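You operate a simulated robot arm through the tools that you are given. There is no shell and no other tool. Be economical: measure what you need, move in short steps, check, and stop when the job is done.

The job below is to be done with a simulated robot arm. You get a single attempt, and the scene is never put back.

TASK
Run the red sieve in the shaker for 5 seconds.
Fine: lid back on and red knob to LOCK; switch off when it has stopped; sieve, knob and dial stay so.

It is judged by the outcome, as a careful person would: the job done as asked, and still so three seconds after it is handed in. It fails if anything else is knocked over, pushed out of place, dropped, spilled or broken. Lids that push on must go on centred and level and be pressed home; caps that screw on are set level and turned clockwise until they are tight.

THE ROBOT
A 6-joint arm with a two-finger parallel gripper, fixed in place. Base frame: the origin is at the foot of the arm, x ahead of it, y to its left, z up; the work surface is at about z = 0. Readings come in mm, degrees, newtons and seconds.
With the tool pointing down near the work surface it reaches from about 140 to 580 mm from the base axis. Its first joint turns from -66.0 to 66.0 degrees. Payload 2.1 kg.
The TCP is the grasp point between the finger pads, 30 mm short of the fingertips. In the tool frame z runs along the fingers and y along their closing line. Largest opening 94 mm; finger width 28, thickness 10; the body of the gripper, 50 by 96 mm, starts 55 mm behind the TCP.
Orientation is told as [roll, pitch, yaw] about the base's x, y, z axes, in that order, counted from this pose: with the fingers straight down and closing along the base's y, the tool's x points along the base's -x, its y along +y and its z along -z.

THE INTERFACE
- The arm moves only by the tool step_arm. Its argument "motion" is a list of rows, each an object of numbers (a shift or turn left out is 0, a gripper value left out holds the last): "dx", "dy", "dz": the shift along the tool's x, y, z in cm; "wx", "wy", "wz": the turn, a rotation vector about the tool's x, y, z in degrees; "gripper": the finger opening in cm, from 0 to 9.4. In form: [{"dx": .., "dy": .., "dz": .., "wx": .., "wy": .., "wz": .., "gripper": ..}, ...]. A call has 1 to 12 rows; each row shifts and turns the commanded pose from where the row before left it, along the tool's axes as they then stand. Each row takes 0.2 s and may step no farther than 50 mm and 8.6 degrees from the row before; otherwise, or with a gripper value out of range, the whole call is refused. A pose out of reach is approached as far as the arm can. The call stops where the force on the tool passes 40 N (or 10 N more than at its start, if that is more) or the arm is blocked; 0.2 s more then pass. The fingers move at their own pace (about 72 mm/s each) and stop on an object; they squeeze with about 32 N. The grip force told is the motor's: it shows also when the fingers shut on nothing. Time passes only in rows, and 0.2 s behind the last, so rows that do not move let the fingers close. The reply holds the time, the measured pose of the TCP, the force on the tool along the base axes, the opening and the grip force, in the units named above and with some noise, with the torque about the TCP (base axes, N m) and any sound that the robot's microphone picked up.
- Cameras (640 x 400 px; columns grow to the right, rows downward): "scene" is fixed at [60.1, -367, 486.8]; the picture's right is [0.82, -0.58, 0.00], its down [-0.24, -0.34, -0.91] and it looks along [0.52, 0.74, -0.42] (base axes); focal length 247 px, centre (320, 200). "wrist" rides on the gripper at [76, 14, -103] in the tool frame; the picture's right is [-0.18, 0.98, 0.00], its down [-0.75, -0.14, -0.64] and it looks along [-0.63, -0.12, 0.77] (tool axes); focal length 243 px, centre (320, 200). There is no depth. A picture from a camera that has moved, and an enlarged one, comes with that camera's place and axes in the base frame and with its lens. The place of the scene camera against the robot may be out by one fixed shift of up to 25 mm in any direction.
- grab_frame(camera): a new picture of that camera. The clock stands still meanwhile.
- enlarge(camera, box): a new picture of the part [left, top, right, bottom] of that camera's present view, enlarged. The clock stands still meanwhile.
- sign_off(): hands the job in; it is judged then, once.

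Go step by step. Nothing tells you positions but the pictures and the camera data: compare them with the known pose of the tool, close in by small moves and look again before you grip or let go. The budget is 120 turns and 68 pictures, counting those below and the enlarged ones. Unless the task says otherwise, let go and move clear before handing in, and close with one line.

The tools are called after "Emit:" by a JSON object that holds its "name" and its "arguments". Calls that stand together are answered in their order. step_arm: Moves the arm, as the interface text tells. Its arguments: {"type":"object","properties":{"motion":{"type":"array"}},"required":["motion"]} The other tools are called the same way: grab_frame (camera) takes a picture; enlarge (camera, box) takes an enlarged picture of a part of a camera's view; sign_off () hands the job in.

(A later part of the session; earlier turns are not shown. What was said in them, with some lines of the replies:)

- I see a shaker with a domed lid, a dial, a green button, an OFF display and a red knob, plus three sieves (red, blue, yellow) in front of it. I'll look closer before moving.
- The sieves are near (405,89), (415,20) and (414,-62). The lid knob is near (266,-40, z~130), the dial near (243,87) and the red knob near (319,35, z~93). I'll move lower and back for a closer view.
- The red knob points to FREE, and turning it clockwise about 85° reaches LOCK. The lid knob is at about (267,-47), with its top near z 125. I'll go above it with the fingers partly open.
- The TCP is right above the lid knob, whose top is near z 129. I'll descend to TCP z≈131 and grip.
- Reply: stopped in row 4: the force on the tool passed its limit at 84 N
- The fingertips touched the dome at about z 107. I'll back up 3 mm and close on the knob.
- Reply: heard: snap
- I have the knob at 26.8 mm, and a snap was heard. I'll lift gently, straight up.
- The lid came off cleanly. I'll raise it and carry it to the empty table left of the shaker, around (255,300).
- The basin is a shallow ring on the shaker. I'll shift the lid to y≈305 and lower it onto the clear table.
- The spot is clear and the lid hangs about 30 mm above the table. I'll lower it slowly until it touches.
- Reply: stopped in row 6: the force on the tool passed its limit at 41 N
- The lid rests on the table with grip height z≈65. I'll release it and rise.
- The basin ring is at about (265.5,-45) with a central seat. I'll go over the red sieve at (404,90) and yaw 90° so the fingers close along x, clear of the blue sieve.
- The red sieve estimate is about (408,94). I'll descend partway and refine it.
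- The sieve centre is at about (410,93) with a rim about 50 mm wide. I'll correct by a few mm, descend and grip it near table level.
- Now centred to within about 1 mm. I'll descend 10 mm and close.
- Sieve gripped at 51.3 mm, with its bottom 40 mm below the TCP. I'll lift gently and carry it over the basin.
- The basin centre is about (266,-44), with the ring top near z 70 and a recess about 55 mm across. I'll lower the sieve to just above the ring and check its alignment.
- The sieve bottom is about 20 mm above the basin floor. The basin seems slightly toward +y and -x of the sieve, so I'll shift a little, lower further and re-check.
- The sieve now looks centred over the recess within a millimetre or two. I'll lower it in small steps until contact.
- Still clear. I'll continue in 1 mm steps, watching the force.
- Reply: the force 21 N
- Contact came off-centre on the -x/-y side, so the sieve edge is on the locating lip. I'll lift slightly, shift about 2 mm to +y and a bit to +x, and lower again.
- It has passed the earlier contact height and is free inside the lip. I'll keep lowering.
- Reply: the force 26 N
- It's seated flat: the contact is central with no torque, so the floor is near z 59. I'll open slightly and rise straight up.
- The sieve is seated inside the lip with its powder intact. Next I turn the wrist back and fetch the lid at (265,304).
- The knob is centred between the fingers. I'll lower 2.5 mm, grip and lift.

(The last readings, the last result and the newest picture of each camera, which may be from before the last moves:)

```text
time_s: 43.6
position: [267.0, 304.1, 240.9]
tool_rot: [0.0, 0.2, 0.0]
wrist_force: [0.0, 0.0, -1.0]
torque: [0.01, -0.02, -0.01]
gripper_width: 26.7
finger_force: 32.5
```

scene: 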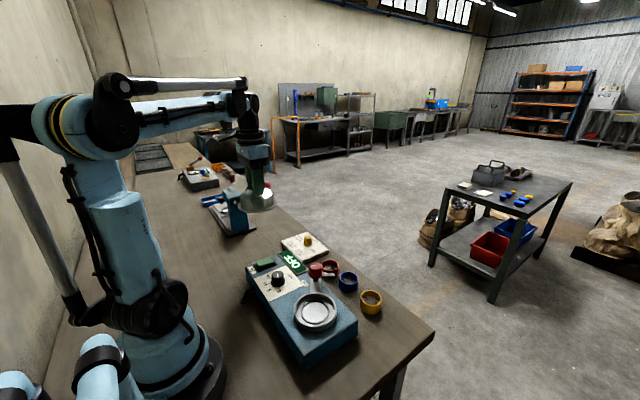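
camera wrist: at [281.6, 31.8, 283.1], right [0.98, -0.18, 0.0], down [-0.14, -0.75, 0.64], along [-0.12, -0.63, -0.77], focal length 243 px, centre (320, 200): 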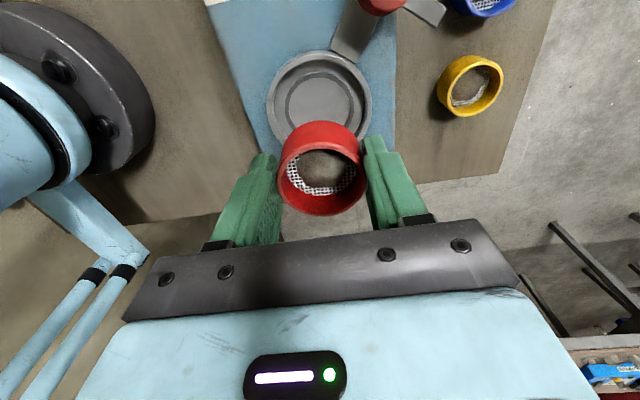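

Emit:
{"name": "step_arm", "arguments": {"motion": [{"dy": -2.5}, {"dy": -4.5}, {"dy": -4.5}, {"dy": -4.5}, {"dy": -4.5}, {"dy": -4.5}, {"dy": -4.5}, {"dy": -4}, {"dy": -1.4}, {}]}}

Emit:
{"name": "step_arm", "arguments": {"motion": [{"dz": 3}, {"dz": 2.5}, {}]}}

Emit:
{"name": "grab_frame", "arguments": {"camera": "wrist"}}

Emit:
{"name": "enlarge", "arguments": {"camera": "scene", "box": [270, 235, 370, 335]}}

```text
time_s: 45.8
position: [266.4, -45.7, 239.7]
tool_rot: [0.0, 0.3, 0.0]
wrist_force: [-0.1, 0.1, -0.8]
torque: [-0.02, 0.01, 0.0]
gripper_width: 26.7
finger_force: 32.1
```

```text
time_s: 46.6
position: [267.0, -45.6, 185.0]
tool_rot: [0.0, 0.2, 0.0]
wrist_force: [0.5, 0.3, -1.0]
torque: [0.01, 0.03, 0.01]
gripper_width: 26.3
finger_force: 31.4
```

```text
24 pictures are left
camera wrist: at [191.2, -31.5, 288.1], right [0.18, 0.98, 0.0], down [0.76, -0.14, 0.64], along [0.63, -0.12, -0.77], focal length 243 px, centre (320, 200)
```

wrist: 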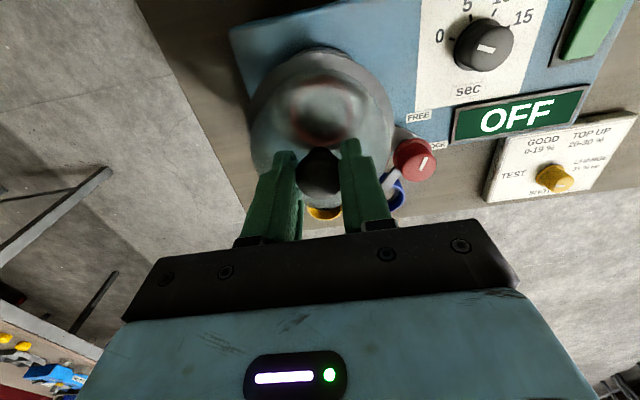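

```text
4.00 times, centred on (320, 285) of scene
camera zoom: at [60.1, -367.0, 486.8], right [0.82, -0.58, 0.0], down [-0.24, -0.34, -0.91], along [0.52, 0.74, -0.42], focal length 989 px, centre (320, -140)
```

zoom: 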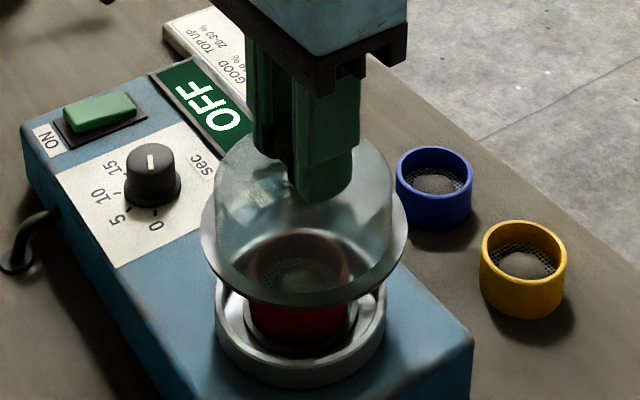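

The lid looks about 2–3 mm off compared with how it sat originally. I'll correct by -2 mm in x and lower it to compare.

Emit:
{"name": "step_arm", "arguments": {"motion": [{"dx": 0.2, "dy": 0.07, "dz": 1}, {"dz": 1}, {"dz": 0.6}, {}]}}

Emit:
{"name": "enlarge", "arguments": {"camera": "scene", "box": [270, 240, 370, 340]}}

Emit:
{"name": "enlarge", "arguments": {"camera": "wrist", "box": [220, 20, 420, 170]}}

```text
time_s: 47.6
position: [262.9, -45.4, 159.2]
tool_rot: [0.0, 0.3, 0.1]
wrist_force: [-0.5, -0.2, -1.6]
torque: [-0.04, -0.01, -0.03]
gripper_width: 26.8
finger_force: 32.0
```

```text
4.00 times, centred on (320, 290) of scene
camera zoom: at [60.1, -367.0, 486.8], right [0.82, -0.58, 0.0], down [-0.24, -0.34, -0.91], along [0.52, 0.74, -0.42], focal length 989 px, centre (320, -160)
```

zoom: 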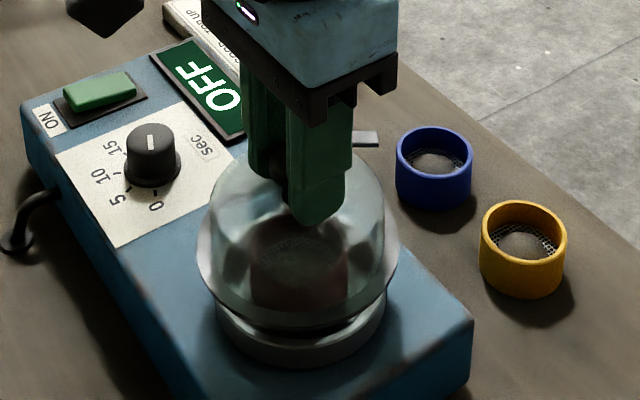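

```text
2.67 times, centred on (320, 95) of wrist
camera zoom: at [188.4, -29.8, 262.1], right [0.18, 0.98, 0.0], down [0.76, -0.14, 0.64], along [0.63, -0.12, -0.77], focal length 647 px, centre (320, 480)
```

zoom: 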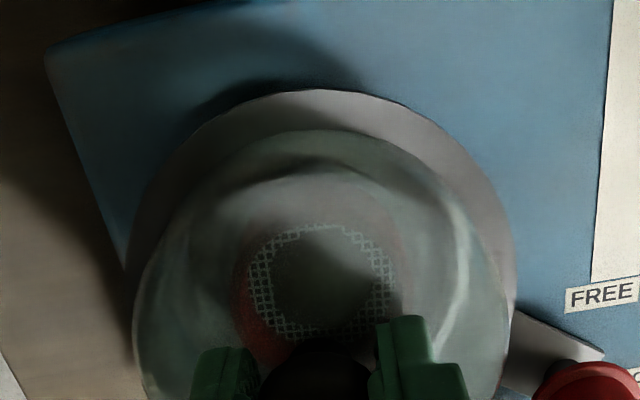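

Compared with the lift-off picture it's now about 1 mm past. I'll correct by +0.8 mm and lower slowly to contact.

Emit:
{"name": "step_arm", "arguments": {"motion": [{"dx": -0.08, "dz": 0.6}, {"dz": 0.4}, {"dz": 0.3}, {"dz": 0.2}, {"dz": 0.1}, {}]}}

Emit:
{"name": "enlarge", "arguments": {"camera": "scene", "box": [280, 260, 360, 340]}}

```text
time_s: 49.0
position: [264.8, -44.3, 143.2]
tool_rot: [0.1, 0.2, 0.0]
wrist_force: [0.5, 0.3, -1.5]
torque: [0.03, 0.04, -0.03]
gripper_width: 26.6
finger_force: 31.5
```

```text
5.00 times, centred on (320, 300) of scene
camera zoom: at [60.1, -367.0, 486.8], right [0.82, -0.58, 0.0], down [-0.24, -0.34, -0.91], along [0.52, 0.74, -0.42], focal length 1236 px, centre (320, -300)
```

zoom: 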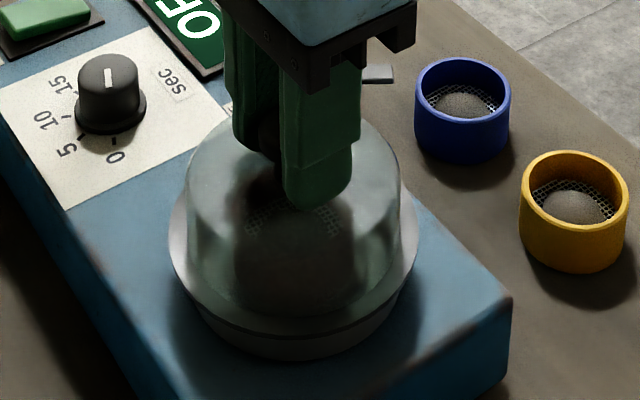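

Emit:
{"name": "step_arm", "arguments": {"motion": [{"dz": 0.1}, {"dz": 0.1}, {"dz": 0.1}, {}]}}

```text
time_s: 50.0
position: [264.6, -42.7, 140.1]
tool_rot: [-0.1, 0.2, -0.1]
wrist_force: [0.3, 0.2, -1.2]
torque: [-0.02, 0.01, 0.0]
gripper_width: 26.7
finger_force: 32.2
```

Emit:
{"name": "step_arm", "arguments": {"motion": [{"dz": 0.1}, {"dz": 0.1}, {"dz": 0.1}, {}]}}

```text
time_s: 50.8
position: [264.3, -44.4, 137.8]
tool_rot: [0.1, 0.4, 0.0]
wrist_force: [-0.9, -0.5, 3.8]
torque: [0.04, -0.11, 0.0]
gripper_width: 26.8
finger_force: 32.2
stopped in row 3: the force on the tool passed its limit at 41 N (the readings are from after the stop); the commanded pose is now the measured one
```

Contact reached 41 N but I heard no snap. I'll look at the lid's level and seating before pressing it home.

Emit:
{"name": "enlarge", "arguments": {"camera": "scene", "box": [280, 260, 360, 340]}}

Emit:
{"name": "step_arm", "arguments": {"motion": [{"dz": 0.1}, {"dz": 0.1}, {"dz": 0.1}, {}]}}

```text
5.00 times, centred on (320, 300) of scene
camera zoom: at [60.1, -367.0, 486.8], right [0.82, -0.58, 0.0], down [-0.24, -0.34, -0.91], along [0.52, 0.74, -0.42], focal length 1236 px, centre (320, -300)
```

zoom: 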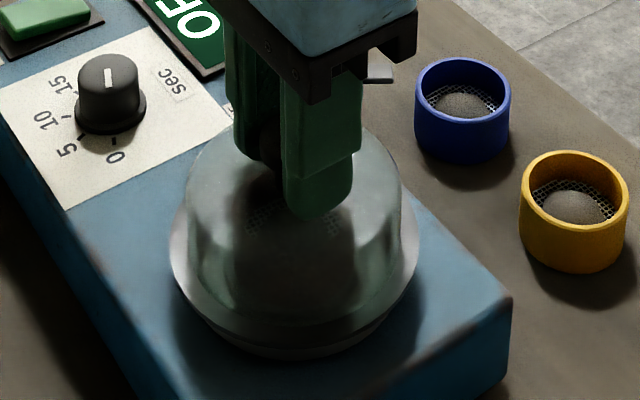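

```text
time_s: 51.3
position: [264.9, -44.9, 138.6]
tool_rot: [0.0, 0.5, 0.0]
wrist_force: [-0.4, -0.9, 3.6]
torque: [-0.02, -0.14, 0.03]
gripper_width: 26.5
finger_force: 31.9
stopped in row 2: the force on the tool passed its limit at 41 N (the readings are from after the stop); the commanded pose is now the measured one
```

Emit:
{"name": "step_arm", "arguments": {"motion": [{"dz": 0.6}, {}]}}

```text
time_s: 51.6
position: [262.5, -45.1, 138.3]
tool_rot: [0.0, 0.7, 0.0]
wrist_force: [-0.6, 0.4, 4.8]
torque: [0.01, -0.29, -0.02]
gripper_width: 26.5
finger_force: 31.5
stopped in row 1: the force on the tool passed its limit at 65 N (the readings are from after the stop); the commanded pose is now the measured one
```

I don't want to load the wrist off-centre, so I'll release, rise and look at how the lid sits.

Emit:
{"name": "step_arm", "arguments": {"motion": [{"gripper": 5}, {}, {"dz": -2}, {"dz": -4}, {"dz": -3}, {}]}}

Emit:
{"name": "enlarge", "arguments": {"camera": "scene", "box": [280, 260, 360, 330]}}

Emit:
{"name": "enlarge", "arguments": {"camera": "wrist", "box": [180, 0, 440, 170]}}

```text
time_s: 53.0
position: [263.0, -45.5, 228.2]
tool_rot: [-0.1, 0.7, 0.0]
wrist_force: [-0.8, 0.0, 0.5]
torque: [0.02, -0.01, 0.02]
gripper_width: 50.0
finger_force: 0.0
heard: snap
```

```text
5.71 times, centred on (320, 295) of scene
camera zoom: at [60.1, -367.0, 486.8], right [0.82, -0.58, 0.0], down [-0.24, -0.34, -0.91], along [0.52, 0.74, -0.42], focal length 1413 px, centre (320, -343)
```

zoom: 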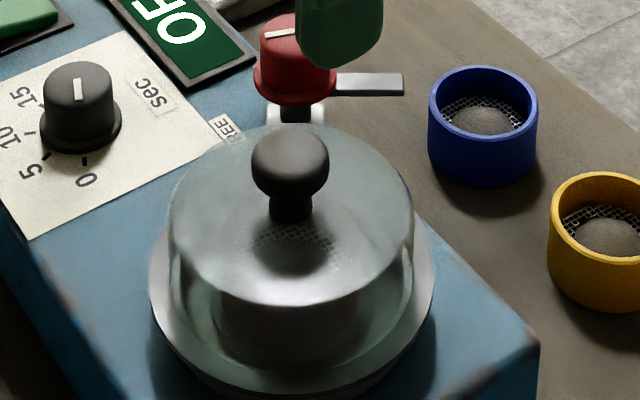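

```text
2.35 times, centred on (310, 85) of wrist
camera zoom: at [189.4, -31.3, 331.8], right [0.18, 0.98, 0.0], down [0.76, -0.14, 0.63], along [0.62, -0.12, -0.77], focal length 571 px, centre (344, 471)
```

zoom: 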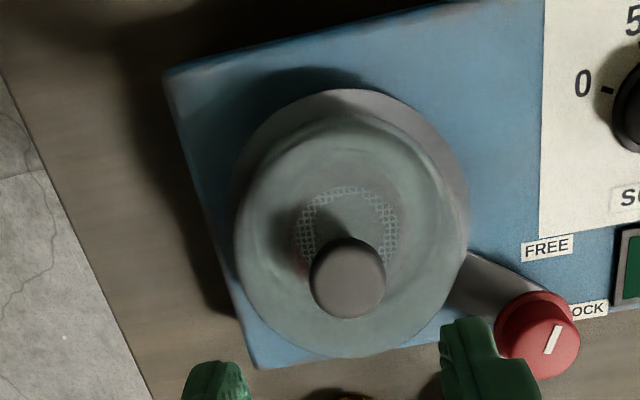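

A snap was heard on release, and the lid looks level and centred. To be sure it's home, I'll press on the knob top with closed fingers.

Emit:
{"name": "step_arm", "arguments": {"motion": [{"wy": -0.6, "dx": 0.05, "gripper": 0}, {"dz": 2}, {"dz": 2}, {}, {"dz": 0.3}, {"dz": 0.3}, {"dz": 0.3}, {"dz": 0.3}, {"dz": 0.3}, {"dz": 0.3}, {"dz": 0.3}, {"dz": 0.3}]}}

```text
time_s: 55.6
position: [265.1, -44.5, 164.2]
tool_rot: [0.0, 0.1, 0.0]
wrist_force: [-0.4, -0.3, -0.3]
torque: [0.0, -0.01, 0.02]
gripper_width: 0.1
finger_force: 31.5
```

Emit:
{"name": "step_arm", "arguments": {"motion": [{"dx": 0.1, "dz": 0.3}, {"dz": 0.3}, {"dz": 0.3}, {"dz": 0.3}, {"dz": 0.3}, {"dz": 0.3}, {"dz": 0.3}]}}

```text
time_s: 56.0
position: [265.3, -45.0, 162.8]
tool_rot: [0.1, 0.3, 0.0]
wrist_force: [-1.0, -0.6, 6.6]
torque: [0.03, -0.07, 0.03]
gripper_width: 0.0
finger_force: 32.5
stopped in row 2: the force on the tool passed its limit at 56 N (the readings are from after the stop); the commanded pose is now the measured one
```

Emit:
{"name": "step_arm", "arguments": {"motion": [{"dz": 0.6}, {}]}}

Emit:
{"name": "step_arm", "arguments": {"motion": [{"dz": -2}, {"dz": -4}, {"dz": -2}, {}]}}

Emit:
{"name": "enlarge", "arguments": {"camera": "scene", "box": [285, 245, 355, 335]}}

```text
time_s: 56.3
position: [264.7, -46.0, 162.9]
tool_rot: [0.0, 0.5, 0.0]
wrist_force: [-1.5, 0.1, 6.8]
torque: [0.04, -0.04, 0.02]
gripper_width: 0.2
finger_force: 32.1
stopped in row 1: the force on the tool passed its limit at 66 N (the readings are from after the stop); the commanded pose is now the measured one
```

```text
time_s: 57.3
position: [265.0, -45.1, 243.6]
tool_rot: [0.0, 0.5, 0.1]
wrist_force: [-1.1, -0.3, -0.9]
torque: [-0.01, -0.01, 0.01]
gripper_width: 0.0
finger_force: 31.4
```

```text
4.44 times, centred on (320, 290) of scene
camera zoom: at [60.1, -367.0, 486.8], right [0.82, -0.58, 0.0], down [-0.24, -0.34, -0.91], along [0.52, 0.74, -0.42], focal length 1099 px, centre (320, -200)
```

zoom: 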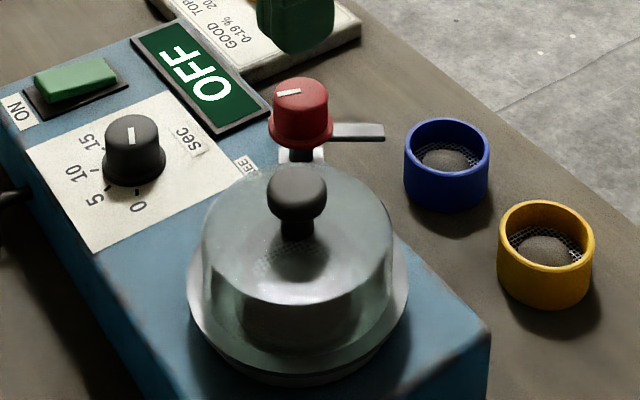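

The lid is home against a hard stop and looks level. Next is the red knob at about (320,33): I'll go above it with the fingers open.

Emit:
{"name": "step_arm", "arguments": {"motion": [{"dx": -2.75, "dy": 3.85, "wy": -0.4, "gripper": 5}, {"dx": -2.8, "dy": 3.9}, {"dz": 2.5}, {"dz": 2.5}, {}]}}

Emit:
{"name": "enlarge", "arguments": {"camera": "wrist", "box": [200, 30, 440, 200]}}

Emit:
{"name": "enlarge", "arguments": {"camera": "scene", "box": [280, 220, 360, 300]}}

```text
time_s: 58.5
position: [320.4, 34.0, 193.9]
tool_rot: [0.0, -0.1, 0.0]
wrist_force: [-0.1, -1.1, 0.5]
torque: [-0.04, 0.03, 0.0]
gripper_width: 50.0
finger_force: 0.0
```

```text
2.35 times, centred on (320, 115) of wrist
camera zoom: at [245.9, 48.1, 296.3], right [0.18, 0.98, 0.0], down [0.75, -0.14, 0.64], along [0.63, -0.12, -0.77], focal length 571 px, centre (320, 400)
```

zoom: 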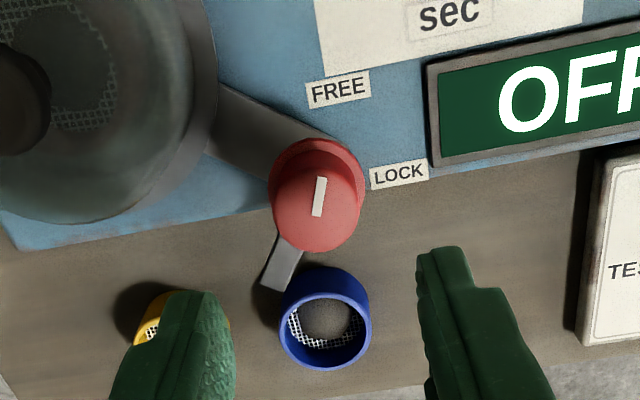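

```text
5.00 times, centred on (320, 260) of scene
camera zoom: at [60.1, -367.0, 486.8], right [0.82, -0.58, 0.0], down [-0.24, -0.34, -0.91], along [0.52, 0.74, -0.42], focal length 1236 px, centre (320, -100)
```

zoom: 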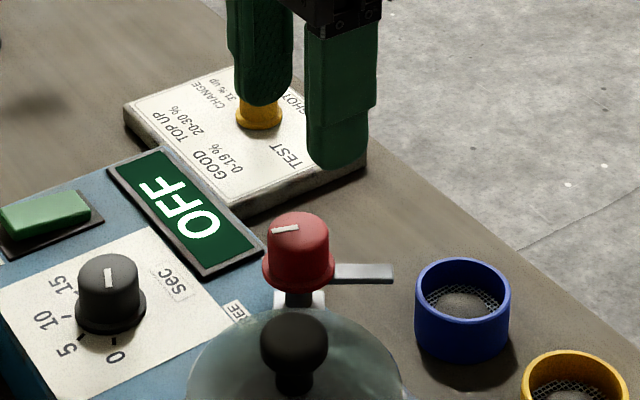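

The knob is right below the TCP and its pointer is on FREE. I'll descend with the fingertips around its upper part and grip.

Emit:
{"name": "step_arm", "arguments": {"motion": [{"dx": 0.05, "dy": -0.1, "dz": 3}, {"dz": 2.5}, {"dz": 1}, {"dz": 0.8}, {"dz": 0.4}, {}]}}

Emit:
{"name": "enlarge", "arguments": {"camera": "scene", "box": [280, 220, 360, 300]}}

```text
time_s: 59.9
position: [321.4, 31.9, 114.7]
tool_rot: [0.0, -0.1, 0.0]
wrist_force: [0.0, 0.4, 0.5]
torque: [0.01, -0.03, 0.01]
gripper_width: 49.9
finger_force: 0.1
```

```text
5.00 times, centred on (320, 260) of scene
camera zoom: at [60.1, -367.0, 486.8], right [0.82, -0.58, 0.0], down [-0.24, -0.34, -0.91], along [0.52, 0.74, -0.42], focal length 1236 px, centre (320, -100)
```

zoom: 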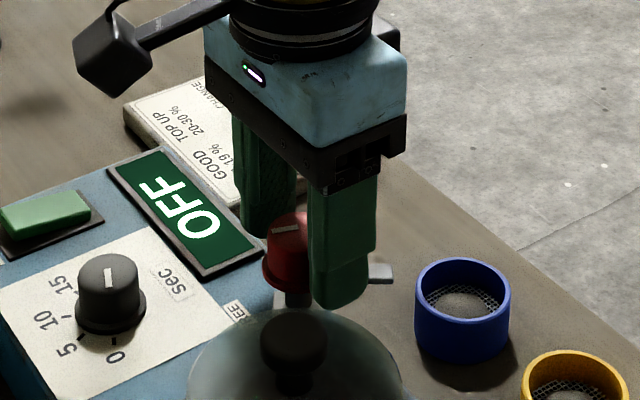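

The tips are near the skirt, so I'll raise 3 mm and close.

Emit:
{"name": "step_arm", "arguments": {"motion": [{"dz": -0.3}, {"gripper": 1.5}, {}, {}, {}]}}

Emit:
{"name": "enlarge", "arguments": {"camera": "wrist", "box": [200, 40, 440, 210]}}

```text
time_s: 61.1
position: [320.9, 31.0, 118.2]
tool_rot: [0.1, 0.0, 0.0]
wrist_force: [-0.5, 4.3, -7.9]
torque: [0.22, -0.12, -0.02]
gripper_width: 29.1
finger_force: 45.5
```

```text
2.35 times, centred on (320, 125) of wrist
camera zoom: at [245.5, 45.5, 221.7], right [0.18, 0.98, 0.0], down [0.75, -0.14, 0.64], along [0.63, -0.12, -0.77], focal length 571 px, centre (320, 376)
```

zoom: 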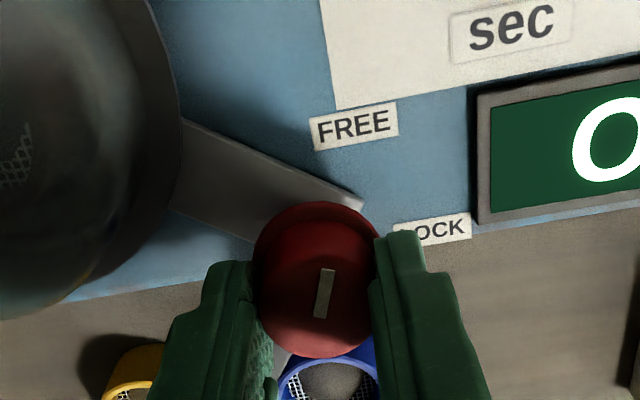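

Gripped. I'll ease the sideways load by 1 mm and turn clockwise in steps, watching the torque.

Emit:
{"name": "step_arm", "arguments": {"motion": [{"dy": 0.1}, {"wz": 8}, {"wz": 8}, {"wz": 8}, {"wz": 8}, {}]}}

Emit:
{"name": "enlarge", "arguments": {"camera": "scene", "box": [280, 220, 360, 300]}}

```text
time_s: 62.5
position: [320.8, 32.2, 118.7]
tool_rot: [0.0, 0.0, -32.2]
wrist_force: [3.4, 1.9, -14.1]
torque: [-0.23, -0.51, -0.03]
gripper_width: 29.1
finger_force: 45.4
```

```text
5.00 times, centred on (320, 260) of scene
camera zoom: at [60.2, -367.0, 486.8], right [0.82, -0.58, 0.0], down [-0.24, -0.34, -0.91], along [0.52, 0.74, -0.42], focal length 1236 px, centre (320, -100)
```

zoom: 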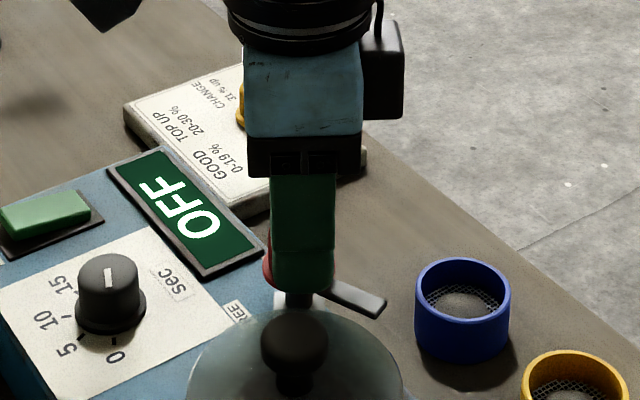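

The lever turns with the knob. I'll ease down 1 mm and continue turning.

Emit:
{"name": "step_arm", "arguments": {"motion": [{"dz": 0.1}, {"wz": 8}, {"wz": 8}, {"wz": 8}, {"wz": 8}, {}]}}

Emit:
{"name": "enlarge", "arguments": {"camera": "scene", "box": [280, 220, 360, 300]}}

```text
time_s: 63.4
position: [320.6, 31.2, 118.1]
tool_rot: [-0.1, 0.1, -47.7]
wrist_force: [-0.5, -0.5, 6.2]
torque: [-0.03, -0.07, -0.01]
gripper_width: 29.0
finger_force: 44.7
stopped in row 4: the force on the tool passed its limit at 41 N (the readings are from after the stop); the commanded pose is now the measured one
```

```text
5.00 times, centred on (320, 260) of scene
camera zoom: at [60.1, -367.0, 486.8], right [0.82, -0.58, 0.0], down [-0.24, -0.34, -0.91], along [0.52, 0.74, -0.42], focal length 1236 px, centre (320, -100)
```

zoom: 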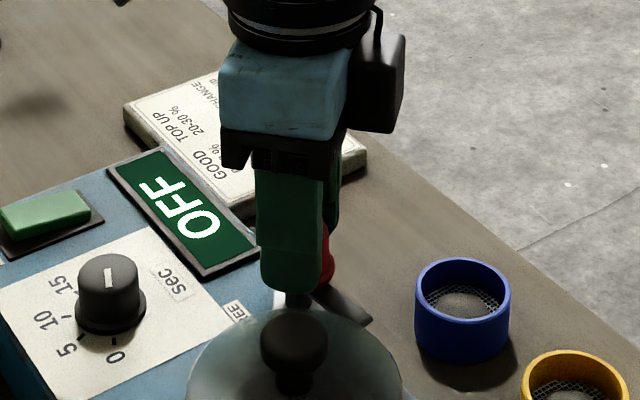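

It stopped at 41 N with mostly vertical load, probably fingertips on the skirt. I'll raise 0.5 mm and continue in smaller steps.

Emit:
{"name": "step_arm", "arguments": {"motion": [{"dz": -0.05}, {"wz": 4}, {"wz": 4}, {"wz": 4}, {}]}}

```text
time_s: 64.6
position: [319.7, 32.1, 118.6]
tool_rot: [-0.3, 0.1, -59.7]
wrist_force: [-6.4, -1.0, -21.5]
torque: [0.09, 0.21, 0.0]
gripper_width: 28.9
finger_force: 45.1
```

Emit:
{"name": "step_arm", "arguments": {"motion": [{"dx": 0.02, "dy": -0.04, "dz": 0.08}, {"wz": 4}, {"wz": 4}, {}]}}

Emit:
{"name": "enlarge", "arguments": {"camera": "wrist", "box": [200, 40, 440, 210]}}

```text
time_s: 65.6
position: [320.1, 31.5, 119.1]
tool_rot: [-0.1, 0.0, -67.7]
wrist_force: [0.3, -1.1, 5.0]
torque: [0.35, 0.17, -0.04]
gripper_width: 29.1
finger_force: 44.8
```

```text
2.35 times, centred on (320, 125) of wrist
camera zoom: at [305.2, 107.8, 221.8], right [0.98, 0.2, 0.0], down [0.16, -0.75, 0.64], along [0.13, -0.63, -0.77], focal length 571 px, centre (320, 376)
```

zoom: 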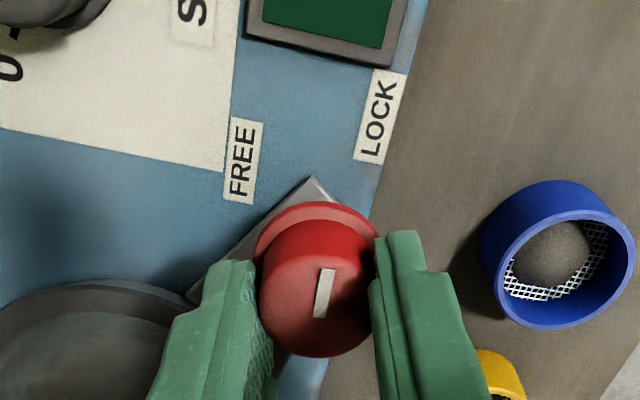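

The pointer has followed and needs about 22–25° more to reach LOCK.

Emit:
{"name": "step_arm", "arguments": {"motion": [{"wz": 4}, {"wz": 4}, {"wz": 4}, {}]}}

```text
time_s: 66.5
position: [319.8, 32.2, 117.7]
tool_rot: [-0.2, -0.1, -79.7]
wrist_force: [0.2, -0.9, 4.8]
torque: [0.23, -0.04, -0.01]
gripper_width: 28.9
finger_force: 44.9
stopped in row 4: the force on the tool passed its limit at 41 N (the readings are from after the stop); the commanded pose is now the measured one
```

Emit:
{"name": "step_arm", "arguments": {"motion": [{"dz": -0.05}, {"wz": 4}, {"wz": 4}, {"wz": 2}, {}]}}

Emit:
{"name": "enlarge", "arguments": {"camera": "wrist", "box": [200, 40, 440, 210]}}

```text
time_s: 67.7
position: [319.9, 31.4, 118.4]
tool_rot: [-0.3, 0.0, -89.7]
wrist_force: [-3.9, 0.7, -18.4]
torque: [0.1, 0.09, -0.01]
gripper_width: 29.1
finger_force: 44.8
```

```text
2.35 times, centred on (320, 125) of wrist
camera zoom: at [334.8, 107.6, 221.6], right [0.98, -0.18, -0.01], down [-0.13, -0.75, 0.64], along [-0.12, -0.63, -0.77], focal length 571 px, centre (320, 376)
```

zoom: 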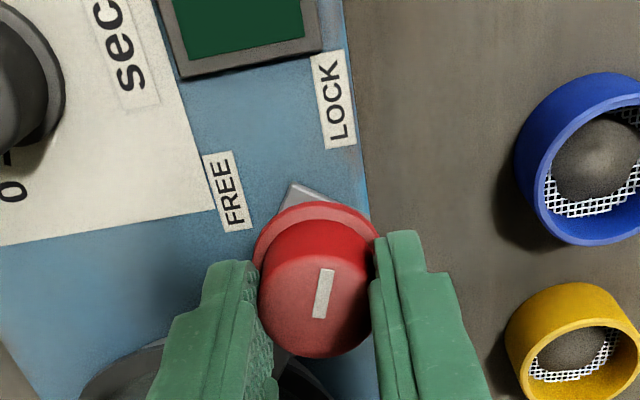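

The pointer now aims at LOCK after 90° of turn. I'll release and rise, then check from the scene camera.

Emit:
{"name": "step_arm", "arguments": {"motion": [{"wz": 1.5}, {"gripper": 5}, {}, {"dz": -2}, {"dz": -4}, {"dz": -4}, {}]}}

Emit:
{"name": "enlarge", "arguments": {"camera": "scene", "box": [265, 240, 365, 320]}}

Emit:
{"name": "enlarge", "arguments": {"camera": "wrist", "box": [180, 0, 440, 170]}}

```text
time_s: 69.3
position: [322.7, 30.1, 220.5]
tool_rot: [-0.2, 0.0, -91.2]
wrist_force: [0.5, 0.4, 0.0]
torque: [-0.01, 0.03, -0.01]
gripper_width: 50.0
finger_force: 0.0
```

```text
5.00 times, centred on (315, 280) of scene
camera zoom: at [60.1, -367.0, 486.8], right [0.82, -0.58, 0.0], down [-0.24, -0.34, -0.91], along [0.52, 0.74, -0.42], focal length 1236 px, centre (345, -200)
```

zoom: 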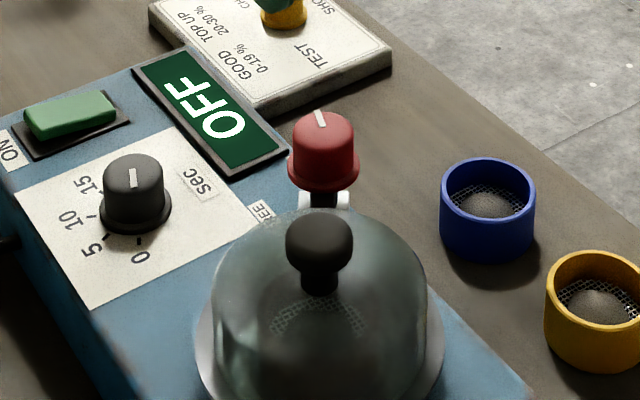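

```text
2.35 times, centred on (310, 85) of wrist
camera zoom: at [338.6, 107.0, 322.9], right [0.98, -0.2, 0.0], down [-0.15, -0.75, 0.64], along [-0.13, -0.63, -0.77], focal length 571 px, centre (344, 471)
```

zoom: 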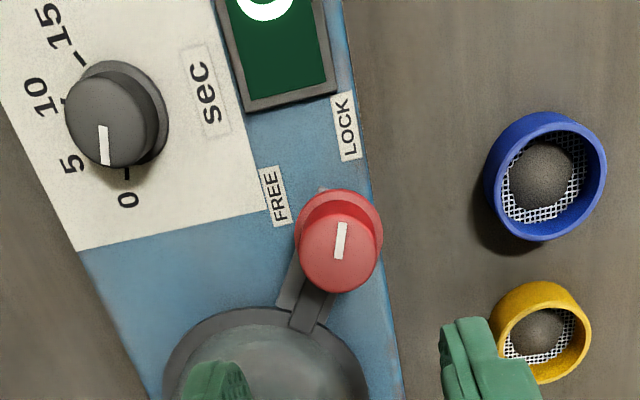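

The red knob is on LOCK with its lever over the lid flange. Next is the dial at about (244,88), which reads 0 and needs a clockwise turn to 5. I'll bring the wrist back to yaw 0 and go above it.

Emit:
{"name": "step_arm", "arguments": {"motion": [{"wz": -8.3}, {"wz": -8.3}, {"wz": -8.3}, {"wz": -8.3}, {"wz": -8.3}, {"wz": -8.3}, {"wz": -8.3}, {"wz": -8.3}, {"wz": -8.3}, {"wz": -8.3}, {"wz": -8.2}]}}

Emit:
{"name": "step_arm", "arguments": {"motion": [{"dx": 3.8, "dy": 2.9}, {"dx": 3.8, "dy": 2.8}, {"dz": 3}, {"dz": 3}, {}]}}

Emit:
{"name": "grab_frame", "arguments": {"camera": "wrist"}}

```text
time_s: 71.7
position: [320.3, 31.5, 219.2]
tool_rot: [-0.1, 0.3, 0.2]
wrist_force: [0.5, 0.4, 0.0]
torque: [0.02, -0.01, 0.0]
gripper_width: 49.8
finger_force: 0.2
```

```text
time_s: 72.9
position: [242.6, 88.8, 158.6]
tool_rot: [0.0, 0.3, 0.0]
wrist_force: [-0.4, -0.7, 0.2]
torque: [0.0, -0.02, -0.01]
gripper_width: 50.0
finger_force: 0.1
```

```text
5 pictures are left
camera wrist: at [167.8, 102.4, 261.2], right [0.18, 0.98, 0.0], down [0.76, -0.14, 0.64], along [0.63, -0.12, -0.77], focal length 243 px, centre (320, 200)
```

wrist: 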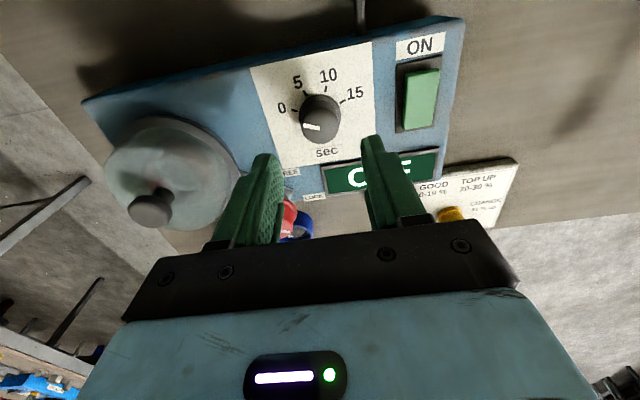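

The dial marks are spaced 45° apart about a centre at (244.5,87), so 0→5 is a 45° clockwise turn. Only 5 pictures are left, so I'll use them sparingly. Lower and grip now.

Emit:
{"name": "step_arm", "arguments": {"motion": [{"dx": -0.1, "dy": -0.15, "wy": -0.2, "dz": 2.5}, {"dz": 2}, {"dz": 1}, {"dz": 0.5}, {"dz": 0.4}, {}, {"gripper": 1}, {}, {}, {}]}}

```text
time_s: 75.1
position: [244.7, 88.7, 96.1]
tool_rot: [0.1, 0.1, 0.1]
wrist_force: [1.4, 9.6, -12.2]
torque: [0.3, -0.03, -0.05]
gripper_width: 28.9
finger_force: 45.1
```

Gripped at 28.9 mm. I'll relieve the side load, then turn 45° clockwise.

Emit:
{"name": "step_arm", "arguments": {"motion": [{"dy": 0.15, "dz": 0.05}, {}]}}

```text
time_s: 75.7
position: [244.8, 88.0, 94.8]
tool_rot: [-0.3, 0.1, 0.0]
wrist_force: [-6.7, -6.4, 14.5]
torque: [-0.23, -0.04, -0.03]
gripper_width: 29.0
finger_force: 44.9
```

Emit:
{"name": "step_arm", "arguments": {"motion": [{"dx": 0.02, "dy": -0.06, "dz": -0.03}, {"wz": 5}, {"wz": 5}, {"wz": 5}, {}]}}

```text
time_s: 76.9
position: [244.0, 87.3, 95.1]
tool_rot: [-0.1, 0.1, -15.2]
wrist_force: [-5.1, -12.2, 37.9]
torque: [-0.24, 0.73, 0.02]
gripper_width: 28.9
finger_force: 44.8
```

Emit:
{"name": "step_arm", "arguments": {"motion": [{"dz": -0.12}, {"wz": 5}, {"wz": 5}, {"wz": 5}, {}]}}

```text
time_s: 78.1
position: [244.2, 87.4, 94.5]
tool_rot: [-0.2, 0.0, -30.0]
wrist_force: [-7.9, -17.2, 17.5]
torque: [-0.49, 0.29, 0.02]
gripper_width: 29.0
finger_force: 44.6
```

Emit:
{"name": "step_arm", "arguments": {"motion": [{"dx": -0.02, "dy": -0.12, "dz": -0.06}, {"wz": 5}, {"wz": 5}, {"wz": 5}, {}]}}

```text
time_s: 79.3
position: [245.0, 86.9, 96.3]
tool_rot: [-0.2, 0.1, -45.0]
wrist_force: [-9.9, -5.9, -36.8]
torque: [-0.2, 0.13, 0.05]
gripper_width: 28.7
finger_force: 44.8
```

Emit:
{"name": "step_arm", "arguments": {"motion": [{"dz": 0.12}, {"gripper": 5}, {}, {"dz": -2}, {"dz": -4}, {}]}}

Emit:
{"name": "enlarge", "arguments": {"camera": "wrist", "box": [240, 60, 400, 160]}}

```text
time_s: 80.7
position: [244.1, 86.4, 155.8]
tool_rot: [0.1, 0.0, -45.0]
wrist_force: [-0.6, -0.4, 0.4]
torque: [-0.01, -0.01, 0.01]
gripper_width: 50.1
finger_force: 0.0
```

```text
4.00 times, centred on (320, 110) of wrist
camera zoom: at [201.1, 150.6, 259.5], right [0.82, 0.57, 0.0], down [0.43, -0.63, 0.64], along [0.36, -0.53, -0.77], focal length 970 px, centre (320, 560)
```

zoom: 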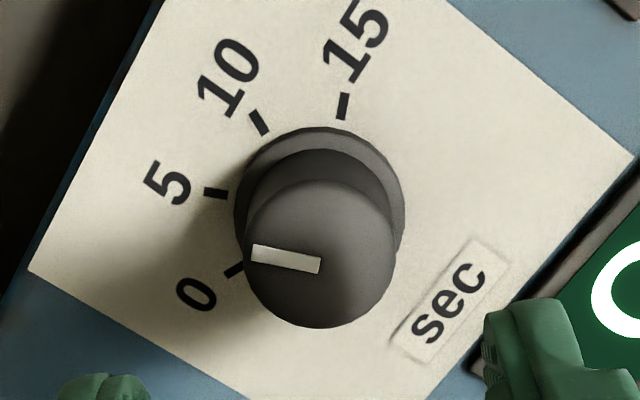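

The pointer computes to 22.7° against 22.5° for the 5 mark, so the dial is at 5. Next I turn the wrist back, close the fingers and go above the green button at about (245,168).

Emit:
{"name": "step_arm", "arguments": {"motion": [{"wz": -7.5, "gripper": 0}, {"wz": -7.5}, {"wz": -7.5}, {"wz": -7.5}, {"wz": -7.5}, {"wz": -7.5}, {"dx": -0.05, "dy": 4.1}, {"dy": 4.1}, {"dz": 2.5}, {"dz": 2}, {}]}}

```text
time_s: 83.1
position: [244.4, 169.1, 110.6]
tool_rot: [0.0, -0.1, 0.0]
wrist_force: [0.3, -0.6, 0.2]
torque: [0.03, 0.01, -0.02]
gripper_width: 0.0
finger_force: 32.2
```

Emit:
{"name": "step_arm", "arguments": {"motion": [{"dz": 0.3}, {"dz": 0.3}, {"dz": 0.2}, {"dz": 0.2}, {"dz": 0.2}, {"dz": 0.2}]}}

```text
time_s: 84.5
position: [244.2, 170.2, 96.4]
tool_rot: [0.0, 0.0, 0.1]
wrist_force: [0.9, 0.7, 0.6]
torque: [-0.05, 0.04, 0.0]
gripper_width: 0.0
finger_force: 32.1
```

Emit:
{"name": "step_arm", "arguments": {"motion": [{"dz": 0.15}, {"dz": 0.15}, {"dz": 0.15}, {"dz": 0.15}]}}

```text
time_s: 85.0
position: [244.2, 168.7, 97.0]
tool_rot: [-0.1, 0.1, 0.0]
wrist_force: [-0.8, -0.5, 6.8]
torque: [0.03, 0.03, 0.03]
gripper_width: 0.0
finger_force: 32.1
stopped in row 2: the force on the tool passed its limit at 53 N (the readings are from after the stop); the commanded pose is now the measured one
```

Firm contact came at z≈67 but nothing was heard. I'll lift, listen and look at the button.

Emit:
{"name": "step_arm", "arguments": {"motion": [{"dz": -2}, {"dz": -3}, {"dz": -2}]}}

Emit:
{"name": "enlarge", "arguments": {"camera": "scene", "box": [240, 245, 310, 295]}}

```text
time_s: 85.8
position: [244.9, 168.0, 167.1]
tool_rot: [-0.1, 0.1, 0.0]
wrist_force: [-0.5, 0.1, -0.5]
torque: [-0.03, -0.01, 0.03]
gripper_width: 0.0
finger_force: 32.4
```

```text
8.00 times, centred on (275, 270) of scene
camera zoom: at [60.1, -367.0, 486.8], right [0.82, -0.58, 0.0], down [-0.24, -0.34, -0.91], along [0.52, 0.74, -0.42], focal length 1978 px, centre (680, -360)
```

zoom: 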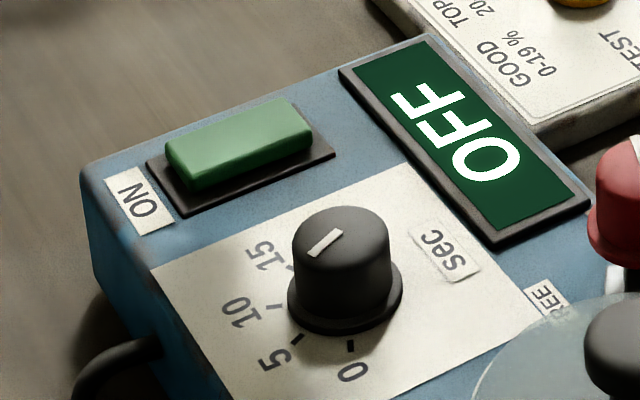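

The display still says OFF, so this is a rocker that I pressed over its pivot. I'll press the end by the ON label instead, at x≈226.

Emit:
{"name": "step_arm", "arguments": {"motion": [{"dx": 1.9}, {"dz": 3.5}, {"dz": 2.5}, {"dz": 0.5}, {"dz": 0.2}, {"dz": 0.2}, {"dz": 0.2}, {"dz": 0.2}, {"dz": 0.2}, {"dz": 0.2}]}}

```text
time_s: 87.5
position: [225.6, 169.0, 95.3]
tool_rot: [-0.1, 0.4, 0.0]
wrist_force: [-1.9, -1.0, 10.8]
torque: [0.03, -0.08, -0.13]
gripper_width: 0.0
finger_force: 32.0
stopped in row 8: the force on the tool passed its limit at 56 N (the readings are from after the stop); the commanded pose is now the measured one
```

Emit:
{"name": "step_arm", "arguments": {"motion": [{"dz": -1}, {"dz": -2}, {}, {}]}}

```text
time_s: 88.5
position: [225.5, 168.6, 125.8]
tool_rot: [-0.2, 0.4, 0.2]
wrist_force: [0.8, -0.4, 0.2]
torque: [0.0, 0.0, -0.01]
gripper_width: 0.1
finger_force: 31.7
```

Emit:
{"name": "enlarge", "arguments": {"camera": "scene", "box": [240, 245, 310, 295]}}

```text
8.00 times, centred on (275, 270) of scene
camera zoom: at [60.1, -367.0, 486.8], right [0.82, -0.58, 0.0], down [-0.24, -0.34, -0.91], along [0.52, 0.74, -0.42], focal length 1978 px, centre (680, -360)
```

zoom: 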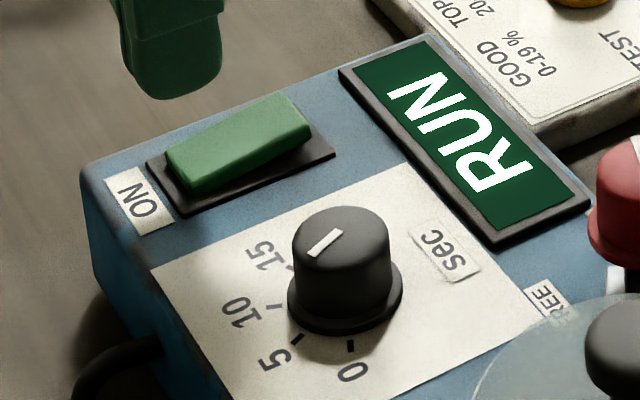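

The display shows RUN and the rocker's ON end is down. I'll wait out the 5 seconds while hovering above the other end of the rocker.

Emit:
{"name": "step_arm", "arguments": {"motion": [{"dx": -1.9, "wy": -0.4}, {"dx": -1.85}, {}, {}, {}, {}, {}, {}, {}, {}, {}, {}]}}

Emit:
{"name": "step_arm", "arguments": {"motion": [{}, {}, {}, {}, {}, {}, {}, {}, {}, {}, {}, {}]}}

Emit:
{"name": "step_arm", "arguments": {"motion": [{}, {}, {}, {}, {}, {}, {}, {}, {}, {}, {}, {}]}}

```text
time_s: 91.1
position: [262.5, 167.5, 126.3]
tool_rot: [-0.3, 0.0, 0.0]
wrist_force: [-0.4, -0.1, 0.0]
torque: [0.07, 0.0, -0.02]
gripper_width: 0.0
finger_force: 32.1
```

```text
time_s: 93.7
position: [261.7, 167.8, 126.0]
tool_rot: [-0.1, -0.1, 0.0]
wrist_force: [-0.2, -0.6, -0.4]
torque: [-0.01, 0.02, 0.03]
gripper_width: 0.0
finger_force: 31.3
```

```text
time_s: 96.3
position: [261.9, 168.8, 125.3]
tool_rot: [-0.2, 0.0, 0.0]
wrist_force: [-0.3, 0.2, 0.3]
torque: [0.01, 0.01, -0.03]
gripper_width: 0.0
finger_force: 31.7
```

About 9 seconds have passed. I'll use one picture to confirm it has stopped.

Emit:
{"name": "enlarge", "arguments": {"camera": "scene", "box": [240, 240, 350, 330]}}

```text
4.44 times, centred on (295, 285) of scene
camera zoom: at [60.1, -367.0, 486.8], right [0.82, -0.58, 0.0], down [-0.24, -0.34, -0.91], along [0.52, 0.74, -0.42], focal length 1099 px, centre (431, -178)
```

zoom: 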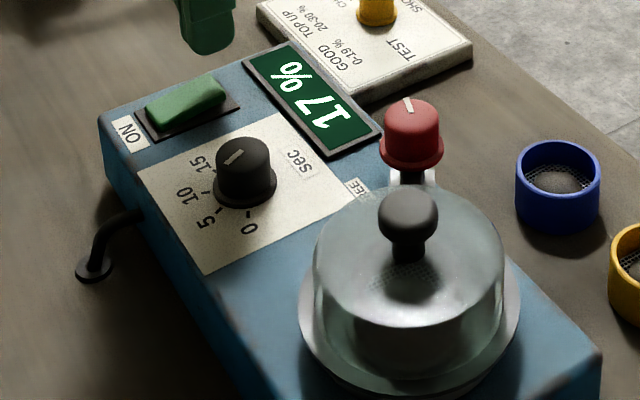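

It has stopped and shows 17 %. Now I switch off by pressing the raised end of the rocker.

Emit:
{"name": "step_arm", "arguments": {"motion": [{"dz": 1.5}, {"dz": 0.5}, {"dz": 0.2}, {"dz": 0.2}, {"dz": 0.2}, {"dz": 0.2}, {"dz": 0.2}, {"dz": 0.2}, {"dz": 0.2}, {"dz": 0.2}]}}

```text
time_s: 98.1
position: [262.2, 169.3, 95.8]
tool_rot: [-0.3, 0.1, 0.0]
wrist_force: [0.3, -0.6, 7.4]
torque: [-0.01, 0.09, 0.05]
gripper_width: 0.2
finger_force: 31.3
stopped in row 8: the force on the tool passed its limit at 54 N (the readings are from after the stop); the commanded pose is now the measured one
```

Emit:
{"name": "step_arm", "arguments": {"motion": [{"dz": -2}, {"dz": -4}, {"dz": -4}, {"dz": -4}, {"dy": 3}, {}]}}

Emit:
{"name": "enlarge", "arguments": {"camera": "scene", "box": [240, 240, 350, 330]}}

```text
time_s: 99.5
position: [263.8, 200.8, 234.2]
tool_rot: [-0.3, 0.0, -0.1]
wrist_force: [-0.2, 0.8, -0.2]
torque: [0.01, 0.01, -0.01]
gripper_width: 0.1
finger_force: 31.9
```

```text
4.44 times, centred on (295, 285) of scene
camera zoom: at [60.1, -367.0, 486.8], right [0.82, -0.58, 0.0], down [-0.24, -0.34, -0.91], along [0.52, 0.74, -0.42], focal length 1099 px, centre (431, -178)
```

zoom: 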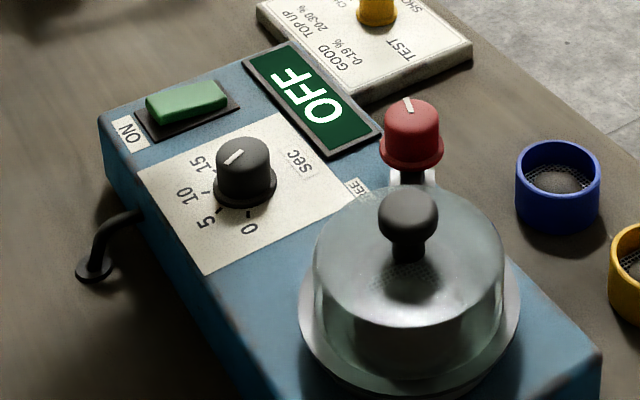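

The display reads OFF, the lid is on, the red knob is at LOCK and the dial is at 5, with the arm clear. I'm handing in.

Emit:
{"name": "sign_off", "arguments": {}}

```text
The job is handed in.
```

The red sieve was run in the shaker with the dial set to 5 seconds, and the shaker was switched off after it stopped; it read 17 %. The sieve is still inside, the lid is on, the red knob is at LOCK and the dial is at 5.
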